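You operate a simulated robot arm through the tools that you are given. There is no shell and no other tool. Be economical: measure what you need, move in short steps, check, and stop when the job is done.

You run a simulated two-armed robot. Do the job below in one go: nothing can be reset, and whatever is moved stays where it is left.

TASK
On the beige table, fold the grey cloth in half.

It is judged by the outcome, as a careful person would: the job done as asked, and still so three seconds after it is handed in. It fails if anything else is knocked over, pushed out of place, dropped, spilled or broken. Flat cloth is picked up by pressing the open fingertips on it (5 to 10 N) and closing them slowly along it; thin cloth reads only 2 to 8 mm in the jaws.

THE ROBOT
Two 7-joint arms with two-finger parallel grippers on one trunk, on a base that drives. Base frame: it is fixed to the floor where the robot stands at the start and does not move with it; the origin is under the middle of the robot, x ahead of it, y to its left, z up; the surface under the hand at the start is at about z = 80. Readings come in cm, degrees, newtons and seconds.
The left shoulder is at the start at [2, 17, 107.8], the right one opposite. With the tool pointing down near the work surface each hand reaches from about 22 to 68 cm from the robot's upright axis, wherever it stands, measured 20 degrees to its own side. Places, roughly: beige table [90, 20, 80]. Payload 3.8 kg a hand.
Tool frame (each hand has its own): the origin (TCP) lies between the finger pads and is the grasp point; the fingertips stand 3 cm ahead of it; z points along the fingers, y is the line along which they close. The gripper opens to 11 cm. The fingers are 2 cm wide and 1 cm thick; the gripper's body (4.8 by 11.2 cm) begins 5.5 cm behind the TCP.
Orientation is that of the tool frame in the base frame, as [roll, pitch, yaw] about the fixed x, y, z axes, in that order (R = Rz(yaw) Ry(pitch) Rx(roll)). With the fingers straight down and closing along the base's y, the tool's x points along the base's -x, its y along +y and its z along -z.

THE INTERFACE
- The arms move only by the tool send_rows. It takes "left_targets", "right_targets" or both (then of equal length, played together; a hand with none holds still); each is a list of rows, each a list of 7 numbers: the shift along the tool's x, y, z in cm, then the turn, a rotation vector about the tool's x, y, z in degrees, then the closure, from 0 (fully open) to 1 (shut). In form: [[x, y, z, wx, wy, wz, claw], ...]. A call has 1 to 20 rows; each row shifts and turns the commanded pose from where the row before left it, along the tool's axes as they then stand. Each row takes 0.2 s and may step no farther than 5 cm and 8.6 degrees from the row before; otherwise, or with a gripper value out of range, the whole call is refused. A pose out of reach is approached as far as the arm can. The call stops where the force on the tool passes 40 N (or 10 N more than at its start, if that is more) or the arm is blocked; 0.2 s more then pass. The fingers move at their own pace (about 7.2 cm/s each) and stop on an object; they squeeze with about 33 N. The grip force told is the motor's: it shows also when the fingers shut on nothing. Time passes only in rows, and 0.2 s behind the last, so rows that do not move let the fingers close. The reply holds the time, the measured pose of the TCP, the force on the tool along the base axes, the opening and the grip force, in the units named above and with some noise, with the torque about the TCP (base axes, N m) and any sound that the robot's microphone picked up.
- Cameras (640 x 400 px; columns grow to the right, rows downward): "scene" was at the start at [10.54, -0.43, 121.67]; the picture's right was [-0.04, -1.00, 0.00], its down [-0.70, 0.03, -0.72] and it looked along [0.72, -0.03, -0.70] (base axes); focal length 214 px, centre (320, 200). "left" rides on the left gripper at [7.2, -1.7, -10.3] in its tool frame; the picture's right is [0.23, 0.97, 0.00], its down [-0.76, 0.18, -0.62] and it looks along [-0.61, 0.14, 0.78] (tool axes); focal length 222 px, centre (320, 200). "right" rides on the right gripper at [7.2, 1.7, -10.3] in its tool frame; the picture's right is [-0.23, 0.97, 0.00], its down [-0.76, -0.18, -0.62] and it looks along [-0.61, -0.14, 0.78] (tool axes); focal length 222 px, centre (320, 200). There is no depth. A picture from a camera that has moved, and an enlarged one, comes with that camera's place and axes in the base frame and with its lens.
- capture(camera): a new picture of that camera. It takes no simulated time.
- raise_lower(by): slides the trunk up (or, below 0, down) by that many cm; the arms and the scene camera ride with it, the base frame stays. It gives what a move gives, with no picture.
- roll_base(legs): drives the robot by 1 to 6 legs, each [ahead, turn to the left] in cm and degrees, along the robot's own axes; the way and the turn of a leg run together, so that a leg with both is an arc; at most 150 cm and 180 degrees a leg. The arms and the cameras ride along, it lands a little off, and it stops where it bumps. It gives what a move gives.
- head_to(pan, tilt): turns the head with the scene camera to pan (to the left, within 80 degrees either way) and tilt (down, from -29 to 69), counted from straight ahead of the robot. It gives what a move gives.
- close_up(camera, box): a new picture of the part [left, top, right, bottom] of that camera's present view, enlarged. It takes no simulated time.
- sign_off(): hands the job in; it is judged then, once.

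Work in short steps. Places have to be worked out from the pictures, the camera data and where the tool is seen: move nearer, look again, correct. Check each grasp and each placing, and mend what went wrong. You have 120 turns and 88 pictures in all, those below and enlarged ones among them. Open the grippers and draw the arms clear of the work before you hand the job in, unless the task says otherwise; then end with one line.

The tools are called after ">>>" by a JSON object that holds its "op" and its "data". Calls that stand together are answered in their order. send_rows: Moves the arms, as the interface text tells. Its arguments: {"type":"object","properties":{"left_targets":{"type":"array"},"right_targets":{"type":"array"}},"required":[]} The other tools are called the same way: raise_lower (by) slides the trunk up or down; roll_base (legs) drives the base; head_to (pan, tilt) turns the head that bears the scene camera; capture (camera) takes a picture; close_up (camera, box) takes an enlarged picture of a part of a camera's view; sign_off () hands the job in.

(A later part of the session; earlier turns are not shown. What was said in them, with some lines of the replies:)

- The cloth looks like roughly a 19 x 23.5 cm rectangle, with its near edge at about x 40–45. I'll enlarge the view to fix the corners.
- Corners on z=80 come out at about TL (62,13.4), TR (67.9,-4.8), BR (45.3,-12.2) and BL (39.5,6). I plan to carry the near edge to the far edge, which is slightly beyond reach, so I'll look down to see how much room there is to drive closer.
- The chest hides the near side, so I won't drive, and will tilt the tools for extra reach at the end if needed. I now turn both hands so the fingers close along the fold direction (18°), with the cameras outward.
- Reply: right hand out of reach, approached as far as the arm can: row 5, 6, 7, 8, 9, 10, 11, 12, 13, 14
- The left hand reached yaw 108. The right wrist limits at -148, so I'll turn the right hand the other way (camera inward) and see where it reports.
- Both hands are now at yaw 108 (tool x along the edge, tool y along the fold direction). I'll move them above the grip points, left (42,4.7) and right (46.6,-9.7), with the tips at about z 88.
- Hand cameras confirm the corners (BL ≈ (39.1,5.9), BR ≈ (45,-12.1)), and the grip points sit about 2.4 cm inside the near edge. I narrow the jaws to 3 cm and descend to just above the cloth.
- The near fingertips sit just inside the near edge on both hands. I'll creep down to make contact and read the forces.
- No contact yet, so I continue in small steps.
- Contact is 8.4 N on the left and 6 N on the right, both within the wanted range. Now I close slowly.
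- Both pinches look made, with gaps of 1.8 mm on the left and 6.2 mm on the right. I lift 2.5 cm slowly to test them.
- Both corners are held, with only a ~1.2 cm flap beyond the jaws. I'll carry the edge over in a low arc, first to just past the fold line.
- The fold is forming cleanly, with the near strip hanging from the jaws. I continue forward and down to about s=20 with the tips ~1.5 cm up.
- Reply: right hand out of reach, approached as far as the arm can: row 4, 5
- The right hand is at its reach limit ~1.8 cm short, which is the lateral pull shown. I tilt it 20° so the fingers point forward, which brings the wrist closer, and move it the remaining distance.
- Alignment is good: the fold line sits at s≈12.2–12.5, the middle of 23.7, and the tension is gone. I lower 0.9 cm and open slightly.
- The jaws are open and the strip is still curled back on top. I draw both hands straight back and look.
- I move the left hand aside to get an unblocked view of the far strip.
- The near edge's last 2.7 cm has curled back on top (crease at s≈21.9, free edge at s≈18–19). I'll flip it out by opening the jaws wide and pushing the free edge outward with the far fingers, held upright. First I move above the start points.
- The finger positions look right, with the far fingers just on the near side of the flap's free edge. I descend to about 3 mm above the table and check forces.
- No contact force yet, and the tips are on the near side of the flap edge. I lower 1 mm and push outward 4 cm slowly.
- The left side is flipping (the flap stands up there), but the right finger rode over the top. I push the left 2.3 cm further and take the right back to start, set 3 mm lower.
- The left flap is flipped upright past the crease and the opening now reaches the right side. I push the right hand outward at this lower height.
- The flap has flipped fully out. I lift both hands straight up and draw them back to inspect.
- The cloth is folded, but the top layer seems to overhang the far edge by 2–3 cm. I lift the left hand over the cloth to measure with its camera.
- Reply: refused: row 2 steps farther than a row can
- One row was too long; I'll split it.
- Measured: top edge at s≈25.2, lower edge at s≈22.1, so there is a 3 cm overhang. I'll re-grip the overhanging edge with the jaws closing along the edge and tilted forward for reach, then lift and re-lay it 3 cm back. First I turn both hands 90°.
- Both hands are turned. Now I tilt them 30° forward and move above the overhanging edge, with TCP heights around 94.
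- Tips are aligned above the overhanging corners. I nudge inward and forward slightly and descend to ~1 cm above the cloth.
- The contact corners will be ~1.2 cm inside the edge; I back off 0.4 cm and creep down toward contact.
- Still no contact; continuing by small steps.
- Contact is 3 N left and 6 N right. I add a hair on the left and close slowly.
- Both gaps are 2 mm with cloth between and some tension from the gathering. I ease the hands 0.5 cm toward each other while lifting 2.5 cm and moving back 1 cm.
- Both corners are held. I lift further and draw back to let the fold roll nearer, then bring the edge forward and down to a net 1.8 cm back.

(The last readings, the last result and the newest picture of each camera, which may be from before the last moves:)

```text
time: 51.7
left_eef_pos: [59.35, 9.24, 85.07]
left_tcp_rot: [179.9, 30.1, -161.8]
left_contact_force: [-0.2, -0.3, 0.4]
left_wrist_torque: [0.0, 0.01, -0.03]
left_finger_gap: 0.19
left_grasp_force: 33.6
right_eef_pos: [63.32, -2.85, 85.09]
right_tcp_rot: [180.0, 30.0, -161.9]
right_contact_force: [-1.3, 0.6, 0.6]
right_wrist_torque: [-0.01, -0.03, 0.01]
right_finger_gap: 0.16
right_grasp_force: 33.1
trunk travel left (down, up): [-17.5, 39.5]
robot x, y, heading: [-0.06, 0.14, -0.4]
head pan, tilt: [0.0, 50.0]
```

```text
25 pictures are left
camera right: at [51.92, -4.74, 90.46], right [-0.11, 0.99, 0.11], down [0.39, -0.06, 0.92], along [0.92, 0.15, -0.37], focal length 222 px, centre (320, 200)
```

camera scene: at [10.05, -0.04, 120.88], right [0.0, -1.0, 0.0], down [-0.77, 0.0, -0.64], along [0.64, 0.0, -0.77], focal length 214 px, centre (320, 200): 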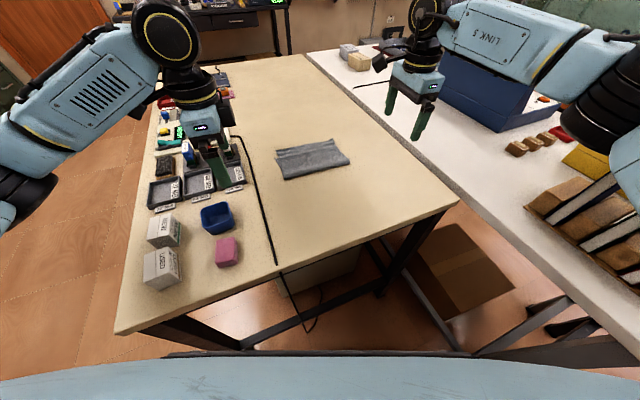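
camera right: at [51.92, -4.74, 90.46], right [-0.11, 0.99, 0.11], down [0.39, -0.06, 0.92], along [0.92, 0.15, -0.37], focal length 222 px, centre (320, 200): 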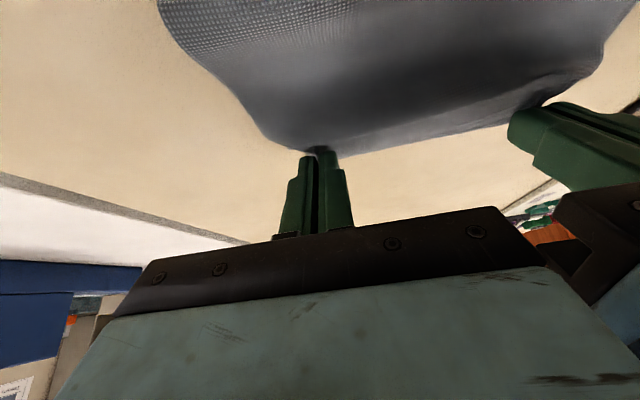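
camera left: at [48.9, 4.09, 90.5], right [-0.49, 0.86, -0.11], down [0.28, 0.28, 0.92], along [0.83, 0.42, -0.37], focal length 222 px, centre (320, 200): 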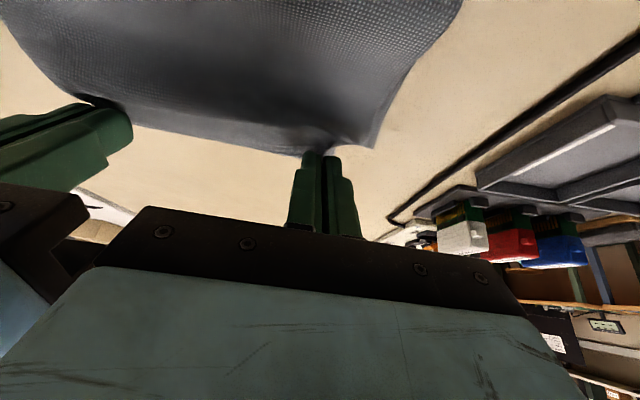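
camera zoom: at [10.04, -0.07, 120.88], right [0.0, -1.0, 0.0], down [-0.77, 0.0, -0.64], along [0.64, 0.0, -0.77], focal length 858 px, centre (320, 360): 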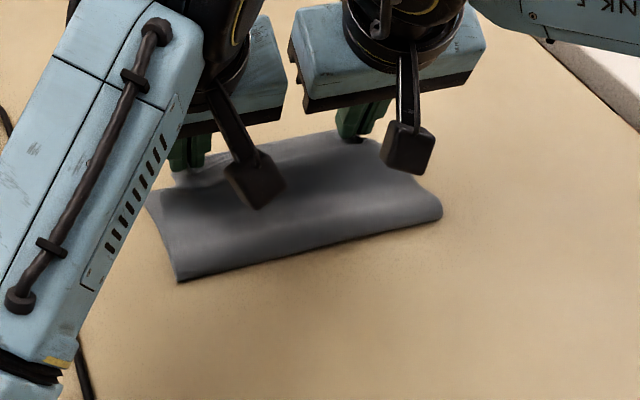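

The edge is ready to lay. I lower 1.5 cm, spread the hands slightly to smooth it, and release.

>>> {"op": "send_rows", "data": {"left_targets": [[0.25, 0.15, 0.43, 0, 0, 0, 1], [0.25, 0.15, 0.43, 0, 0, 0, 1], [0.2, 0.1, 0.35, 0, 0, 0, 1], [0, 0, 0, 0, 0, 0, 0.95], [0, 0, 0, 0, 0, 0, 0.88], [0, 0, 0, 0, 0, 0, 0.8], [0, 0, 0, 0, 0, 0, 0.7], [0, 0, 0, 0, 0, 0, 0.7]], "right_targets": [[0.25, -0.15, 0.43, 0, 0, 0, 1], [0.25, -0.15, 0.43, 0, 0, 0, 1], [0.2, -0.1, 0.35, 0, 0, 0, 1], [0, 0, 0, 0, 0, 0, 0.95], [0, 0, 0, 0, 0, 0, 0.88], [0, 0, 0, 0, 0, 0, 0.8], [0, 0, 0, 0, 0, 0, 0.7], [0, 0, 0, 0, 0, 0, 0.7]]}}

>>> {"op": "send_rows", "data": {"left_targets": [[0, 0, -1.5, 0, 0, 0, 0.7], [0, 0, -3, 0, 0, 0, 0.7], [0, 0, -4, 0, 0, 0, 0.7], [0, 0, -4, 0, 0, 0, 0.7], [0, 4, 0, 0, 0, 0, 0.7], [0, 4, 0, 0, 0, 0, 0.7], [0, 4, 0, 0, 0, 0, 0.7]], "right_targets": [[0, 0, -1.5, 0, 0, 0, 0.7], [0, 0, -3, 0, 0, 0, 0.7], [0, 0, -4, 0, 0, 0, 0.7], [0, 0, -4, 0, 0, 0, 0.7], [0, -4, 0, 0, 0, 0, 0.7], [0, -4, 0, 0, 0, 0, 0.7], [0, -4, 0, 0, 0, 0, 0.7]]}}

>>> {"op": "close_up", "data": {"camera": "scene", "box": [264, 135, 360, 195]}}

```text
time: 53.5
left_eef_pos: [59.29, 9.55, 83.81]
left_tcp_rot: [180.0, 30.0, -161.8]
left_contact_force: [-1.2, 1.0, 0.2]
left_wrist_torque: [0.01, -0.03, -0.01]
left_finger_gap: 3.29
left_grasp_force: 0.1
right_eef_pos: [63.23, -3.2, 83.65]
right_tcp_rot: [180.0, 30.1, -162.0]
right_contact_force: [-0.5, 0.1, 0.3]
right_wrist_torque: [0.0, 0.02, -0.02]
right_finger_gap: 3.3
right_grasp_force: 0.1
trunk travel left (down, up): [-17.5, 39.5]
robot x, y, heading: [-0.25, -0.02, -0.1]
head pan, tilt: [0.0, 50.0]
```

```text
time: 55.3
left_eef_pos: [50.65, 22.33, 93.18]
left_tcp_rot: [176.2, 31.0, -161.4]
left_contact_force: [-0.4, -0.2, -0.7]
left_wrist_torque: [0.01, 0.0, -0.01]
left_finger_gap: 3.3
left_grasp_force: 0.1
left hand out of reach, approached as far as the arm can: row 5, 7
right_eef_pos: [61.11, -16.71, 94.84]
right_tcp_rot: [180.0, 30.1, -162.0]
right_contact_force: [-1.4, 0.2, -0.8]
right_wrist_torque: [-0.01, -0.01, 0.0]
right_finger_gap: 3.29
right_grasp_force: 0.0
trunk travel left (down, up): [-17.5, 39.5]
robot x, y, heading: [-0.21, -0.24, -0.0]
head pan, tilt: [0.0, 50.0]
stopped in row 7 (left hand): the arm was blocked; the commanded pose is now the measured one
```

```text
6.67 times, centred on (312, 165) of scene
camera zoom: at [10.07, -0.04, 120.87], right [0.0, -1.0, 0.0], down [-0.77, 0.0, -0.64], along [0.64, 0.0, -0.77], focal length 1430 px, centre (373, 433)
```

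zoom: 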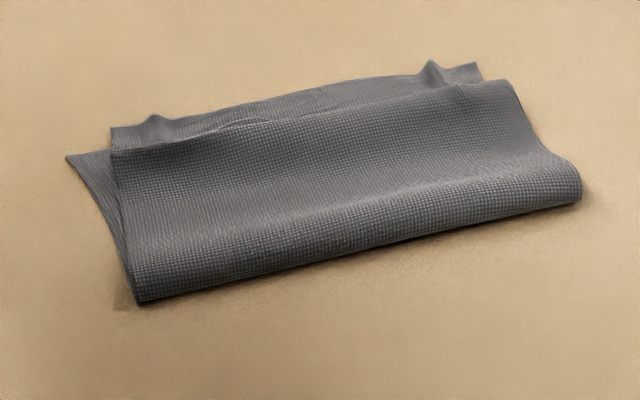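

The left arm reported a block during its sideways retreat, so I check the wider scene for anything touched.

>>> {"op": "capture", "data": {"camera": "scene"}}

```text
23 pictures are left
camera scene: at [10.07, -0.04, 120.87], right [0.0, -1.0, 0.0], down [-0.77, 0.0, -0.64], along [0.64, 0.0, -0.77], focal length 214 px, centre (320, 200)
```

scene: 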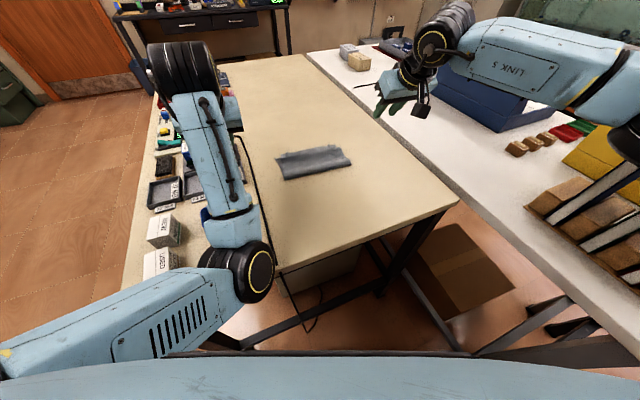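

The left elbow hangs low near the blue tray and pink block. I raise the left hand straight up to free it and untilt, then look again.

>>> {"op": "send_rows", "data": {"left_targets": [[-1, 0, -1.73, 0, 0, 0, 0.7], [-1.5, 0, -2.6, 0, 0, 0, 0.7], [-1.5, 0, -2.6, 0, 0, 0, 0.7], [0, 0, 0, 0, 6, 0, 0.7], [0, 0, 0, 0, 6, 0, 0.7], [0, 0, 0, 0, 6, 0, 0.7], [0, 0, 0, 0, 6, 0, 0.7], [0, 0, 0, 0, 6, 0, 0.7], [0, 0, 0, 0, 0, 0, 0.7]]}}

>>> {"op": "capture", "data": {"camera": "scene"}}

```text
time: 57.3
left_eef_pos: [57.52, 24.69, 97.5]
left_tcp_rot: [176.9, 0.9, -159.7]
left_contact_force: [-0.2, -0.3, 0.2]
left_wrist_torque: [0.0, -0.02, 0.03]
left_finger_gap: 3.29
left_grasp_force: 0.1
left hand out of reach, approached as far as the arm can: row 2, 3, 4, 5, 6, 7
right_eef_pos: [61.09, -16.74, 94.87]
right_tcp_rot: [-180.0, 30.0, -162.1]
right_contact_force: [0.0, -0.2, 0.1]
right_wrist_torque: [0.0, 0.0, 0.02]
right_finger_gap: 3.28
right_grasp_force: 0.0
trunk travel left (down, up): [-17.5, 39.5]
robot x, y, heading: [-0.15, 0.11, -0.1]
head pan, tilt: [0.0, 50.0]
```

```text
22 pictures are left
camera scene: at [10.06, -0.07, 120.87], right [0.0, -1.0, 0.0], down [-0.77, 0.0, -0.64], along [0.64, 0.0, -0.77], focal length 214 px, centre (320, 200)
```

scene: 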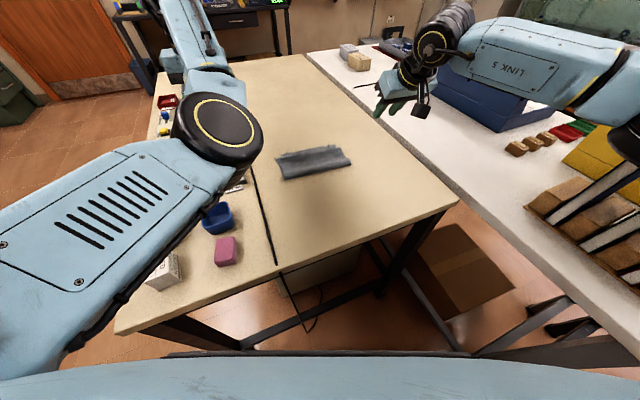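

Nothing was disturbed: the tray and pink block are in place. The top edge now lies within ~1 cm of the lower one, but the top layer arches, so I'll bring the right hand (jaws wide open, tilted) above it to smooth the slack toward the fold.

>>> {"op": "send_rows", "data": {"right_targets": [[-1.03, 3.76, 0.6, 0, 0, 0, 0.4], [-1.03, 3.76, 0.6, 0, 0, 0, 0], [-1.03, 3.76, 0.6, 0, 0, 0, 0], [-1.03, 3.76, 0.6, 0, 0, 0, 0], [-1.03, 3.76, 0.6, 0, 0, 0, 0], [1.7, 0, 2.94, 0, 0, 0, 0], [1.7, 0, 2.94, 0, 0, 0, 0], [0, 0, 0, 0, 0, 0, 0]]}}

>>> {"op": "capture", "data": {"camera": "right"}}

>>> {"op": "close_up", "data": {"camera": "scene", "box": [240, 110, 400, 210]}}

```text
time: 59.1
left_eef_pos: [57.61, 24.74, 97.47]
left_tcp_rot: [176.9, 1.1, -159.6]
left_contact_force: [0.4, 0.5, 0.3]
left_wrist_torque: [0.0, 0.02, 0.0]
left_finger_gap: 3.28
left_grasp_force: 0.0
right_eef_pos: [61.04, 3.09, 88.06]
right_tcp_rot: [179.9, 30.0, -162.0]
right_contact_force: [0.3, 0.2, 0.1]
right_wrist_torque: [0.0, 0.0, 0.0]
right_finger_gap: 10.99
right_grasp_force: 0.0
trunk travel left (down, up): [-17.5, 39.5]
robot x, y, heading: [-0.04, 0.0, 0.1]
head pan, tilt: [0.0, 50.0]
```

```text
21 pictures are left
camera right: at [49.64, 1.2, 93.37], right [-0.11, 0.99, 0.11], down [0.39, -0.06, 0.92], along [0.92, 0.15, -0.37], focal length 222 px, centre (320, 200)
```

right: 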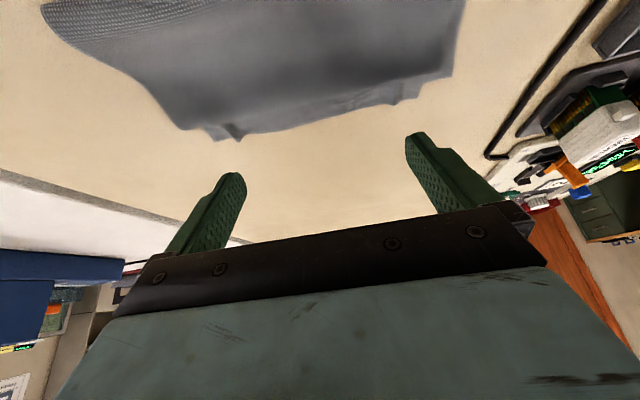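

```text
4.00 times, centred on (320, 160) of scene
camera zoom: at [10.05, -0.06, 120.88], right [0.0, -1.0, 0.0], down [-0.77, 0.0, -0.64], along [0.64, 0.0, -0.77], focal length 858 px, centre (320, 360)
```

zoom: 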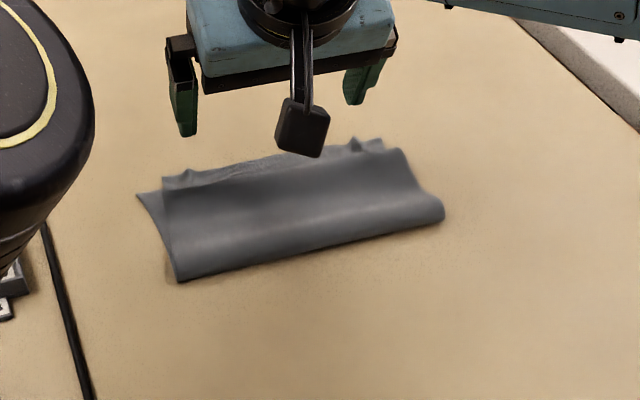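

The wide-open fingertips line up with the two leftover pinch bumps. I descend to ~8 mm above the table there, then sweep gently back toward the fold.

>>> {"op": "send_rows", "data": {"right_targets": [[0.5, 0, 0.87, 0, 0, 0, 0], [0.5, 0, 0.87, 0, 0, 0, 0], [0.5, 0, 0.87, 0, 0, 0, 0], [0.3, 0, 0.52, 0, 0, 0, 0], [0.25, 0, 0.43, 0, 0, 0, 0], [0, 0, 0, 0, 0, 0, 0]]}}

>>> {"op": "capture", "data": {"camera": "right"}}

```text
time: 60.5
left_eef_pos: [57.58, 24.69, 97.44]
left_tcp_rot: [177.0, 1.0, -159.6]
left_contact_force: [-0.6, -0.4, -0.7]
left_wrist_torque: [0.02, -0.02, 0.0]
left_finger_gap: 3.29
left_grasp_force: 0.0
right_eef_pos: [61.0, 3.04, 83.96]
right_tcp_rot: [-180.0, 30.1, -162.1]
right_contact_force: [-0.7, -0.3, -1.4]
right_wrist_torque: [0.0, 0.03, -0.01]
right_finger_gap: 10.98
right_grasp_force: 0.1
trunk travel left (down, up): [-17.5, 39.5]
robot x, y, heading: [-0.14, -0.39, -0.2]
head pan, tilt: [0.0, 50.0]
```

```text
19 pictures are left
camera right: at [49.56, 1.17, 89.21], right [-0.11, 0.99, 0.11], down [0.39, -0.06, 0.92], along [0.92, 0.15, -0.37], focal length 222 px, centre (320, 200)
```

right: 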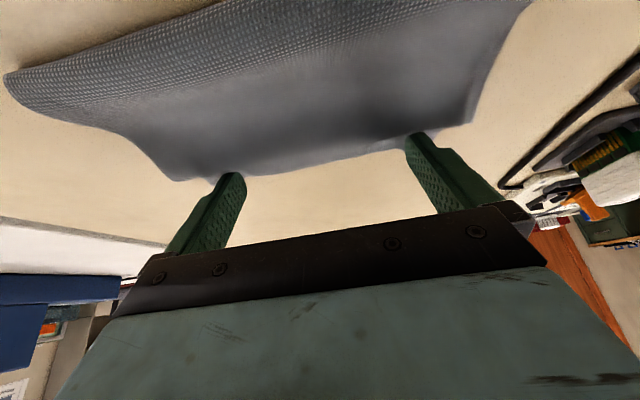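

The fingertips are on the top edge. I go down 4 mm more and sweep back 6 cm along the top layer.

>>> {"op": "send_rows", "data": {"right_targets": [[0.2, 0, 0.35, 0, 0, 0, 0], [0.6, 0, -0.35, 0, 0, 0, 0], [0.6, 0, -0.35, 0, 0, 0, 0], [0.6, 0, -0.35, 0, 0, 0, 0], [0.6, 0, -0.35, 0, 0, 0, 0], [0.6, 0, -0.35, 0, 0, 0, 0], [0.6, 0, -0.35, 0, 0, 0, 0], [0.6, 0, -0.35, 0, 0, 0, 0], [0.6, 0, -0.35, 0, 0, 0, 0], [0, 0, 0, 0, 0, 0, 0]]}}

>>> {"op": "capture", "data": {"camera": "right"}}

>>> {"op": "close_up", "data": {"camera": "scene", "box": [264, 135, 360, 195]}}

```text
time: 62.7
left_eef_pos: [57.61, 24.66, 97.42]
left_tcp_rot: [176.9, 1.1, -159.6]
left_contact_force: [-0.2, 0.4, 0.1]
left_wrist_torque: [0.02, 0.04, 0.01]
left_finger_gap: 3.32
left_grasp_force: 0.0
right_eef_pos: [55.67, 1.13, 83.6]
right_tcp_rot: [-180.0, 30.0, -162.0]
right_contact_force: [0.4, 0.2, -0.6]
right_wrist_torque: [0.02, 0.0, 0.01]
right_finger_gap: 11.02
right_grasp_force: 0.1
trunk travel left (down, up): [-17.5, 39.5]
robot x, y, heading: [-0.16, -0.25, 0.1]
head pan, tilt: [0.0, 50.0]
```

```text
18 pictures are left
camera right: at [44.3, -0.69, 88.84], right [-0.11, 0.99, 0.11], down [0.39, -0.06, 0.92], along [0.92, 0.15, -0.37], focal length 222 px, centre (320, 200)
```

right: 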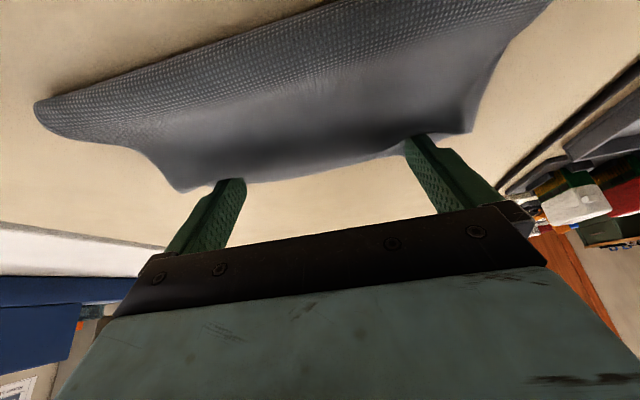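

```text
6.67 times, centred on (312, 165) of scene
camera zoom: at [10.06, -0.06, 120.88], right [0.0, -1.0, 0.0], down [-0.77, 0.0, -0.64], along [0.64, 0.0, -0.77], focal length 1430 px, centre (373, 433)
```

zoom: 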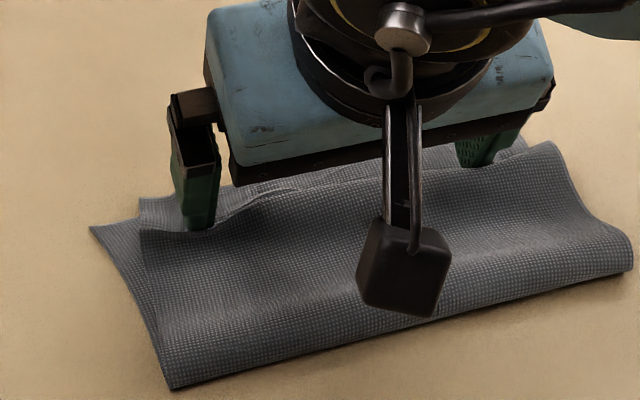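

The sweep slid the whole folded cloth ~4 cm toward the robot, which is harmless and within easier reach. I lift off straight up, move aside and reassess.

>>> {"op": "send_rows", "data": {"right_targets": [[-0.5, 0, -0.87, 0, 0, 0, 0], [-1.5, 0, -2.6, 0, 0, 0, 0], [-2, 0, -3.5, 0, 0, 0, 0], [-2, 0, -3.5, 0, 0, 0, 0], [0, -4, 0, 0, 0, 0, 0], [0, -4, 0, 0, 0, 0, 0], [0, -4, 0, 0, 0, 0, 0]]}}

>>> {"op": "close_up", "data": {"camera": "scene", "box": [264, 135, 376, 205]}}

```text
time: 64.3
left_eef_pos: [57.64, 24.68, 97.59]
left_tcp_rot: [176.9, 1.0, -159.6]
left_contact_force: [1.0, -0.2, 0.2]
left_wrist_torque: [0.01, 0.0, 0.01]
left_finger_gap: 3.32
left_grasp_force: 0.1
right_eef_pos: [59.25, -10.34, 95.73]
right_tcp_rot: [179.9, 30.0, -162.0]
right_contact_force: [-0.6, -0.2, -0.5]
right_wrist_torque: [-0.04, 0.02, 0.01]
right_finger_gap: 11.02
right_grasp_force: 0.1
trunk travel left (down, up): [-17.5, 39.5]
robot x, y, heading: [-0.33, 0.13, -0.1]
head pan, tilt: [0.0, 50.0]
```

```text
5.71 times, centred on (320, 170) of scene
camera zoom: at [10.06, -0.12, 120.87], right [0.0, -1.0, 0.0], down [-0.77, 0.0, -0.64], along [0.64, 0.0, -0.77], focal length 1226 px, centre (320, 371)
```

zoom: 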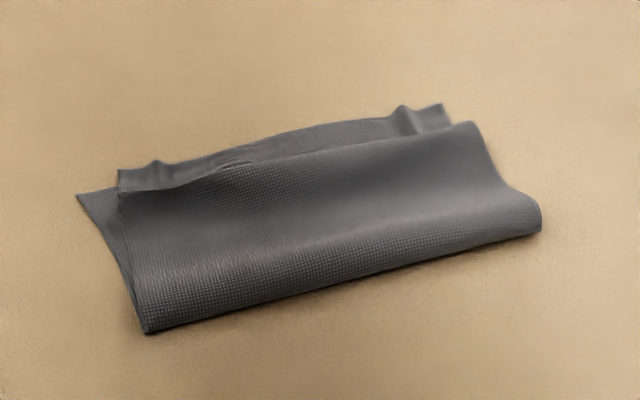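

Top edge and lower edge now match within ~1 cm, but the top layer still arches. I'll press it down vertically in steps from the far edge toward the fold, moving the slack into the fold without dragging.

>>> {"op": "send_rows", "data": {"right_targets": [[0, 2, 0, 0, 6, 0, 0], [0, 2, 0, 0, 6, 0, 0], [0, 2, 0, 0, 6, 0, 0], [0, 3, 0, 0, 6, 0, 0], [0, 3.1, 0, 0, 6, 0, 0], [-1.85, 0, 3, 0, 0, 0, 0], [0, 0, 4, 0, 0, 0, 0], [0, 0, 3, 0, 0, 0, 0], [0, 0, 1.2, 0, 0, 0, 0], [0, 0, 0.8, 0, 0, 0, 0], [0, 0, 0, 0, 0, 0, 0]]}}

>>> {"op": "close_up", "data": {"camera": "scene", "box": [264, 135, 376, 205]}}

```text
time: 66.7
left_eef_pos: [57.6, 24.65, 97.36]
left_tcp_rot: [176.9, 1.0, -159.6]
left_contact_force: [-0.1, -0.4, 0.3]
left_wrist_torque: [0.01, 0.02, 0.01]
left_finger_gap: 3.3
left_grasp_force: 0.1
right_eef_pos: [57.32, 1.94, 83.69]
right_tcp_rot: [179.9, 0.0, -162.0]
right_contact_force: [-0.7, 0.0, 0.4]
right_wrist_torque: [-0.01, -0.01, 0.01]
right_finger_gap: 11.03
right_grasp_force: 0.0
trunk travel left (down, up): [-17.5, 39.5]
robot x, y, heading: [0.4, 0.18, 0.1]
head pan, tilt: [0.0, 50.0]
```

```text
5.71 times, centred on (320, 170) of scene
camera zoom: at [10.06, -0.06, 120.88], right [0.0, -1.0, 0.0], down [-0.77, 0.0, -0.64], along [0.64, 0.0, -0.77], focal length 1226 px, centre (320, 371)
```

zoom: 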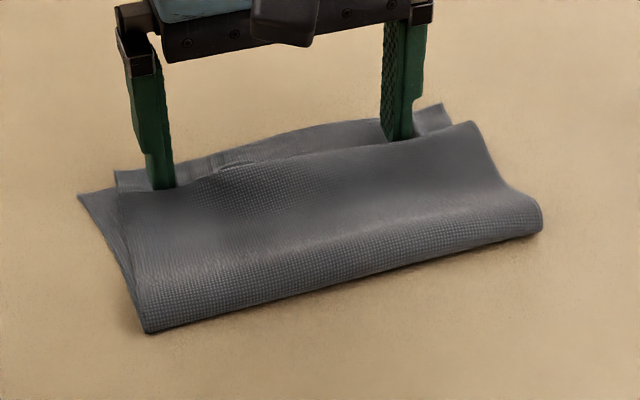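

It presses in place without dragging. I firm it slightly, then repeat lift–step back–press cycles toward the fold.

>>> {"op": "send_rows", "data": {"right_targets": [[0, 0, 0.25, 0, 0, 0, 0], [0, 0, -3, 0, 0, 0, 0], [1.7, 0, 0, 0, 0, 0, 0], [0, 0, 2, 0, 0, 0, 0], [0, 0, 1, 0, 0, 0, 0], [0, 0, 0, 0, 0, 0, 0], [0, 0, -3, 0, 0, 0, 0], [1.7, 0, 0, 0, 0, 0, 0], [0, 0, 2, 0, 0, 0, 0], [0, 0, 1, 0, 0, 0, 0], [0, 0, 0, 0, 0, 0, 0], [0, 0, -3, 0, 0, 0, 0], [1.7, 0, 0, 0, 0, 0, 0], [0, 0, 2, 0, 0, 0, 0], [0, 0, 1, 0, 0, 0, 0], [0, 0, 0, 0, 0, 0, 0]]}}

>>> {"op": "send_rows", "data": {"right_targets": [[0, 0, -3, 0, 0, 0, 0], [1.7, 0, 0, 0, 0, 0, 0], [0, 0, 2, 0, 0, 0, 0], [0, 0, 1, 0, 0, 0, 0], [0, 0, 0, 0, 0, 0, 0], [0, 0, -3, 0, 0, 0, 0], [0, 0, -4, 0, 0, 0, 0], [0, 0, -4, 0, 0, 0, 0], [0, -4, 0, 0, 0, 0, 0], [0, -4, 0, 0, 0, 0, 0], [0, -4, 0, 0, 0, 0, 0], [0, -4, 0, 0, 0, 0, 0]]}}

>>> {"op": "close_up", "data": {"camera": "scene", "box": [264, 135, 376, 205]}}

```text
time: 70.1
left_eef_pos: [57.59, 24.68, 97.53]
left_tcp_rot: [176.9, 1.0, -159.6]
left_contact_force: [0.5, -0.6, 0.1]
left_wrist_torque: [0.04, 0.01, 0.0]
left_finger_gap: 3.31
left_grasp_force: 0.2
right_eef_pos: [52.59, 0.16, 83.33]
right_tcp_rot: [-180.0, -0.1, -162.0]
right_contact_force: [-0.3, -0.2, 0.0]
right_wrist_torque: [0.02, 0.0, 0.04]
right_finger_gap: 10.98
right_grasp_force: 0.0
trunk travel left (down, up): [-17.5, 39.5]
robot x, y, heading: [-0.16, -0.11, -0.1]
head pan, tilt: [0.0, 50.0]
```

```text
time: 72.7
left_eef_pos: [57.53, 24.74, 97.55]
left_tcp_rot: [177.1, 1.0, -159.5]
left_contact_force: [-0.5, 0.5, 0.0]
left_wrist_torque: [-0.01, 0.02, -0.03]
left_finger_gap: 3.27
left_grasp_force: 0.0
right_eef_pos: [55.76, -15.22, 94.1]
right_tcp_rot: [180.0, 0.0, -162.0]
right_contact_force: [0.2, -0.6, 1.2]
right_wrist_torque: [0.0, -0.02, -0.03]
right_finger_gap: 11.01
right_grasp_force: 0.0
trunk travel left (down, up): [-17.5, 39.5]
robot x, y, heading: [-0.12, 0.19, 0.1]
head pan, tilt: [0.0, 50.0]
```

```text
5.71 times, centred on (320, 170) of scene
camera zoom: at [10.06, -0.11, 120.87], right [0.0, -1.0, 0.0], down [-0.77, 0.0, -0.64], along [0.64, 0.0, -0.77], focal length 1226 px, centre (320, 371)
```

zoom: 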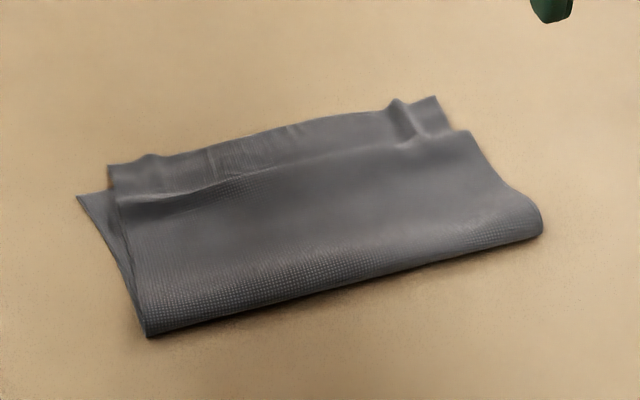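

Much flatter. I take one check view from above with the right camera to verify edge alignment, including the right side.

>>> {"op": "send_rows", "data": {"right_targets": [[0, 0, -5, 0, 0, 0, 0], [0, 4, 0, 0, 0, 0, 0], [0, 4, 0, 0, 0, 0, 0], [2, 4, 0, 0, 0, 0, 0], [2, 2, 0, 0, 0, 0, 0], [0, 0, 0, 0, 0, 0, 0]]}}

>>> {"op": "capture", "data": {"camera": "right"}}

```text
time: 74.1
left_eef_pos: [57.57, 24.64, 97.39]
left_tcp_rot: [176.9, 1.0, -159.6]
left_contact_force: [0.3, -0.1, 0.2]
left_wrist_torque: [0.0, 0.0, -0.02]
left_finger_gap: 3.32
left_grasp_force: 0.1
right_eef_pos: [47.75, -3.25, 99.18]
right_tcp_rot: [-180.0, 0.0, -162.1]
right_contact_force: [0.5, 0.1, -0.2]
right_wrist_torque: [-0.01, 0.0, 0.0]
right_finger_gap: 11.01
right_grasp_force: 0.0
trunk travel left (down, up): [-17.5, 39.5]
robot x, y, heading: [-0.37, -0.17, 0.1]
head pan, tilt: [0.0, 50.0]
```

```text
13 pictures are left
camera right: at [40.31, -3.93, 109.54], right [-0.08, 1.0, 0.0], down [0.78, 0.07, 0.62], along [0.62, 0.05, -0.78], focal length 222 px, centre (320, 200)
```

right: 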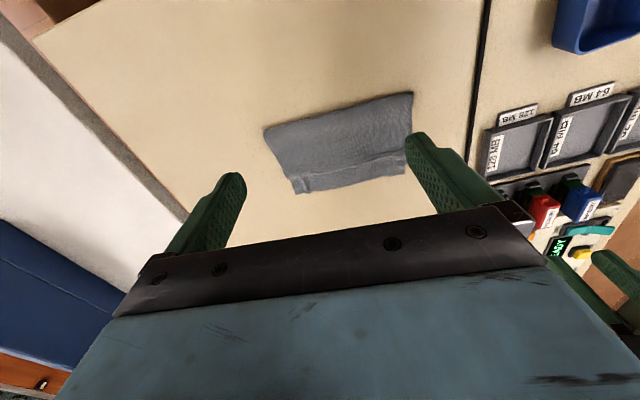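

>>> {"op": "close_up", "data": {"camera": "right", "box": [250, 80, 426, 190]}}

```text
3.64 times, centred on (338, 135) of right
camera zoom: at [40.31, -3.93, 109.54], right [-0.08, 1.0, 0.0], down [0.78, 0.07, 0.62], along [0.62, 0.05, -0.78], focal length 808 px, centre (254, 436)
```

zoom: 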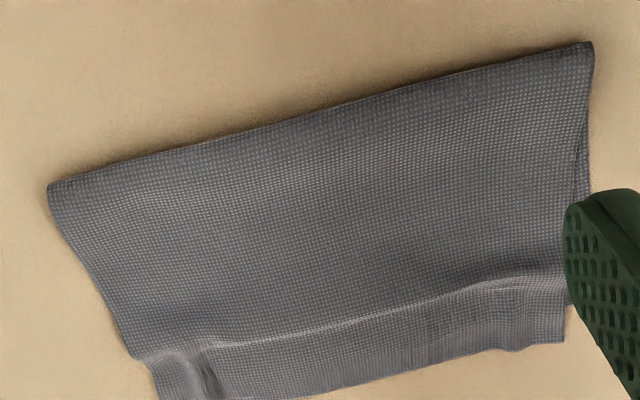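

The fold looks neat and the edges agree to about a centimetre. I draw the right hand clear to its own side, then check the whole scene once.

>>> {"op": "send_rows", "data": {"right_targets": [[0, -4, 0, 0, 0, 0, 0], [0, -4, 0, 0, 0, 0, 0], [0, -4, 0, 0, 0, 0, 0], [0, -4, 0, 0, 0, 0, 0], [0, -2, 0, 0, 0, 0, 0], [0, 0, 0, 0, 0, 0, 0]], "left_targets": [[0, 0, -1, 0, 0, 0, 0], [0, 0, -1, 0, 0, 0, 0], [0, 0, 0, 0, 0, 0, 0], [0, 0, 0, 0, 0, 0, 0], [0, 0, 0, 0, 0, 0, 0], [0, 0, 0, 0, 0, 0, 0]]}}

>>> {"op": "capture", "data": {"camera": "scene"}}

>>> {"op": "close_up", "data": {"camera": "left", "box": [0, 0, 640, 400]}}

```text
time: 75.5
left_eef_pos: [57.7, 24.67, 99.45]
left_tcp_rot: [176.9, 0.9, -159.4]
left_contact_force: [-0.5, 0.6, 0.5]
left_wrist_torque: [0.0, -0.01, 0.02]
left_finger_gap: 11.01
left_grasp_force: 0.1
right_eef_pos: [53.51, -20.49, 99.14]
right_tcp_rot: [179.9, 0.0, -161.9]
right_contact_force: [-0.4, 0.1, 0.0]
right_wrist_torque: [0.0, 0.01, -0.01]
right_finger_gap: 11.01
right_grasp_force: 0.2
trunk travel left (down, up): [-17.5, 39.5]
robot x, y, heading: [-0.04, -0.02, 0.1]
head pan, tilt: [0.0, 50.0]
```

```text
11 pictures are left
camera scene: at [10.06, -0.06, 120.88], right [0.0, -1.0, 0.0], down [-0.77, 0.0, -0.64], along [0.64, 0.0, -0.77], focal length 214 px, centre (320, 200)
```

scene: 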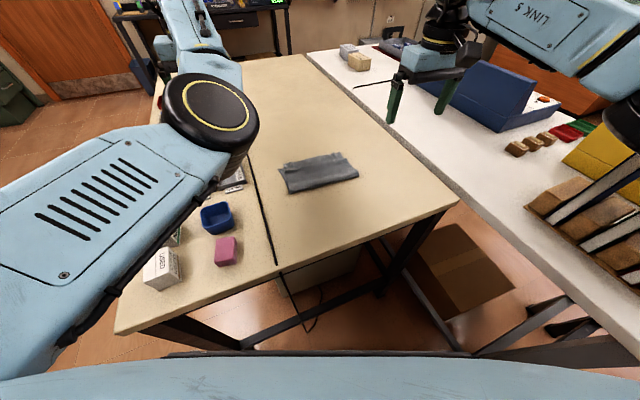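

```text
1.00 times, centred on (320, 200) of left (not enlarged: the box is as wide or as high as the picture)
camera zoom: at [51.49, 19.93, 109.66], right [-0.55, 0.83, 0.05], down [0.65, 0.4, 0.64], along [0.52, 0.39, -0.76], focal length 222 px, centre (320, 200)
```

zoom: 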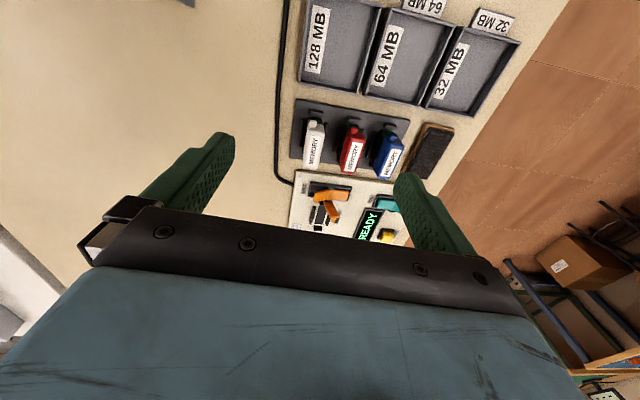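

The cloth is folded in half, both grippers are open and clear of it, and the other objects in view are in place. I'm handing the job in.

>>> {"op": "sign_off", "data": {}}

```text
The job is handed in.
```

The grey cloth is folded in half on the beige table, with its edges matching to about 1.5 cm and a slight ripple left near the far edge; the folded cloth also slid about 5 cm toward the robot, and I saw nothing else moved.
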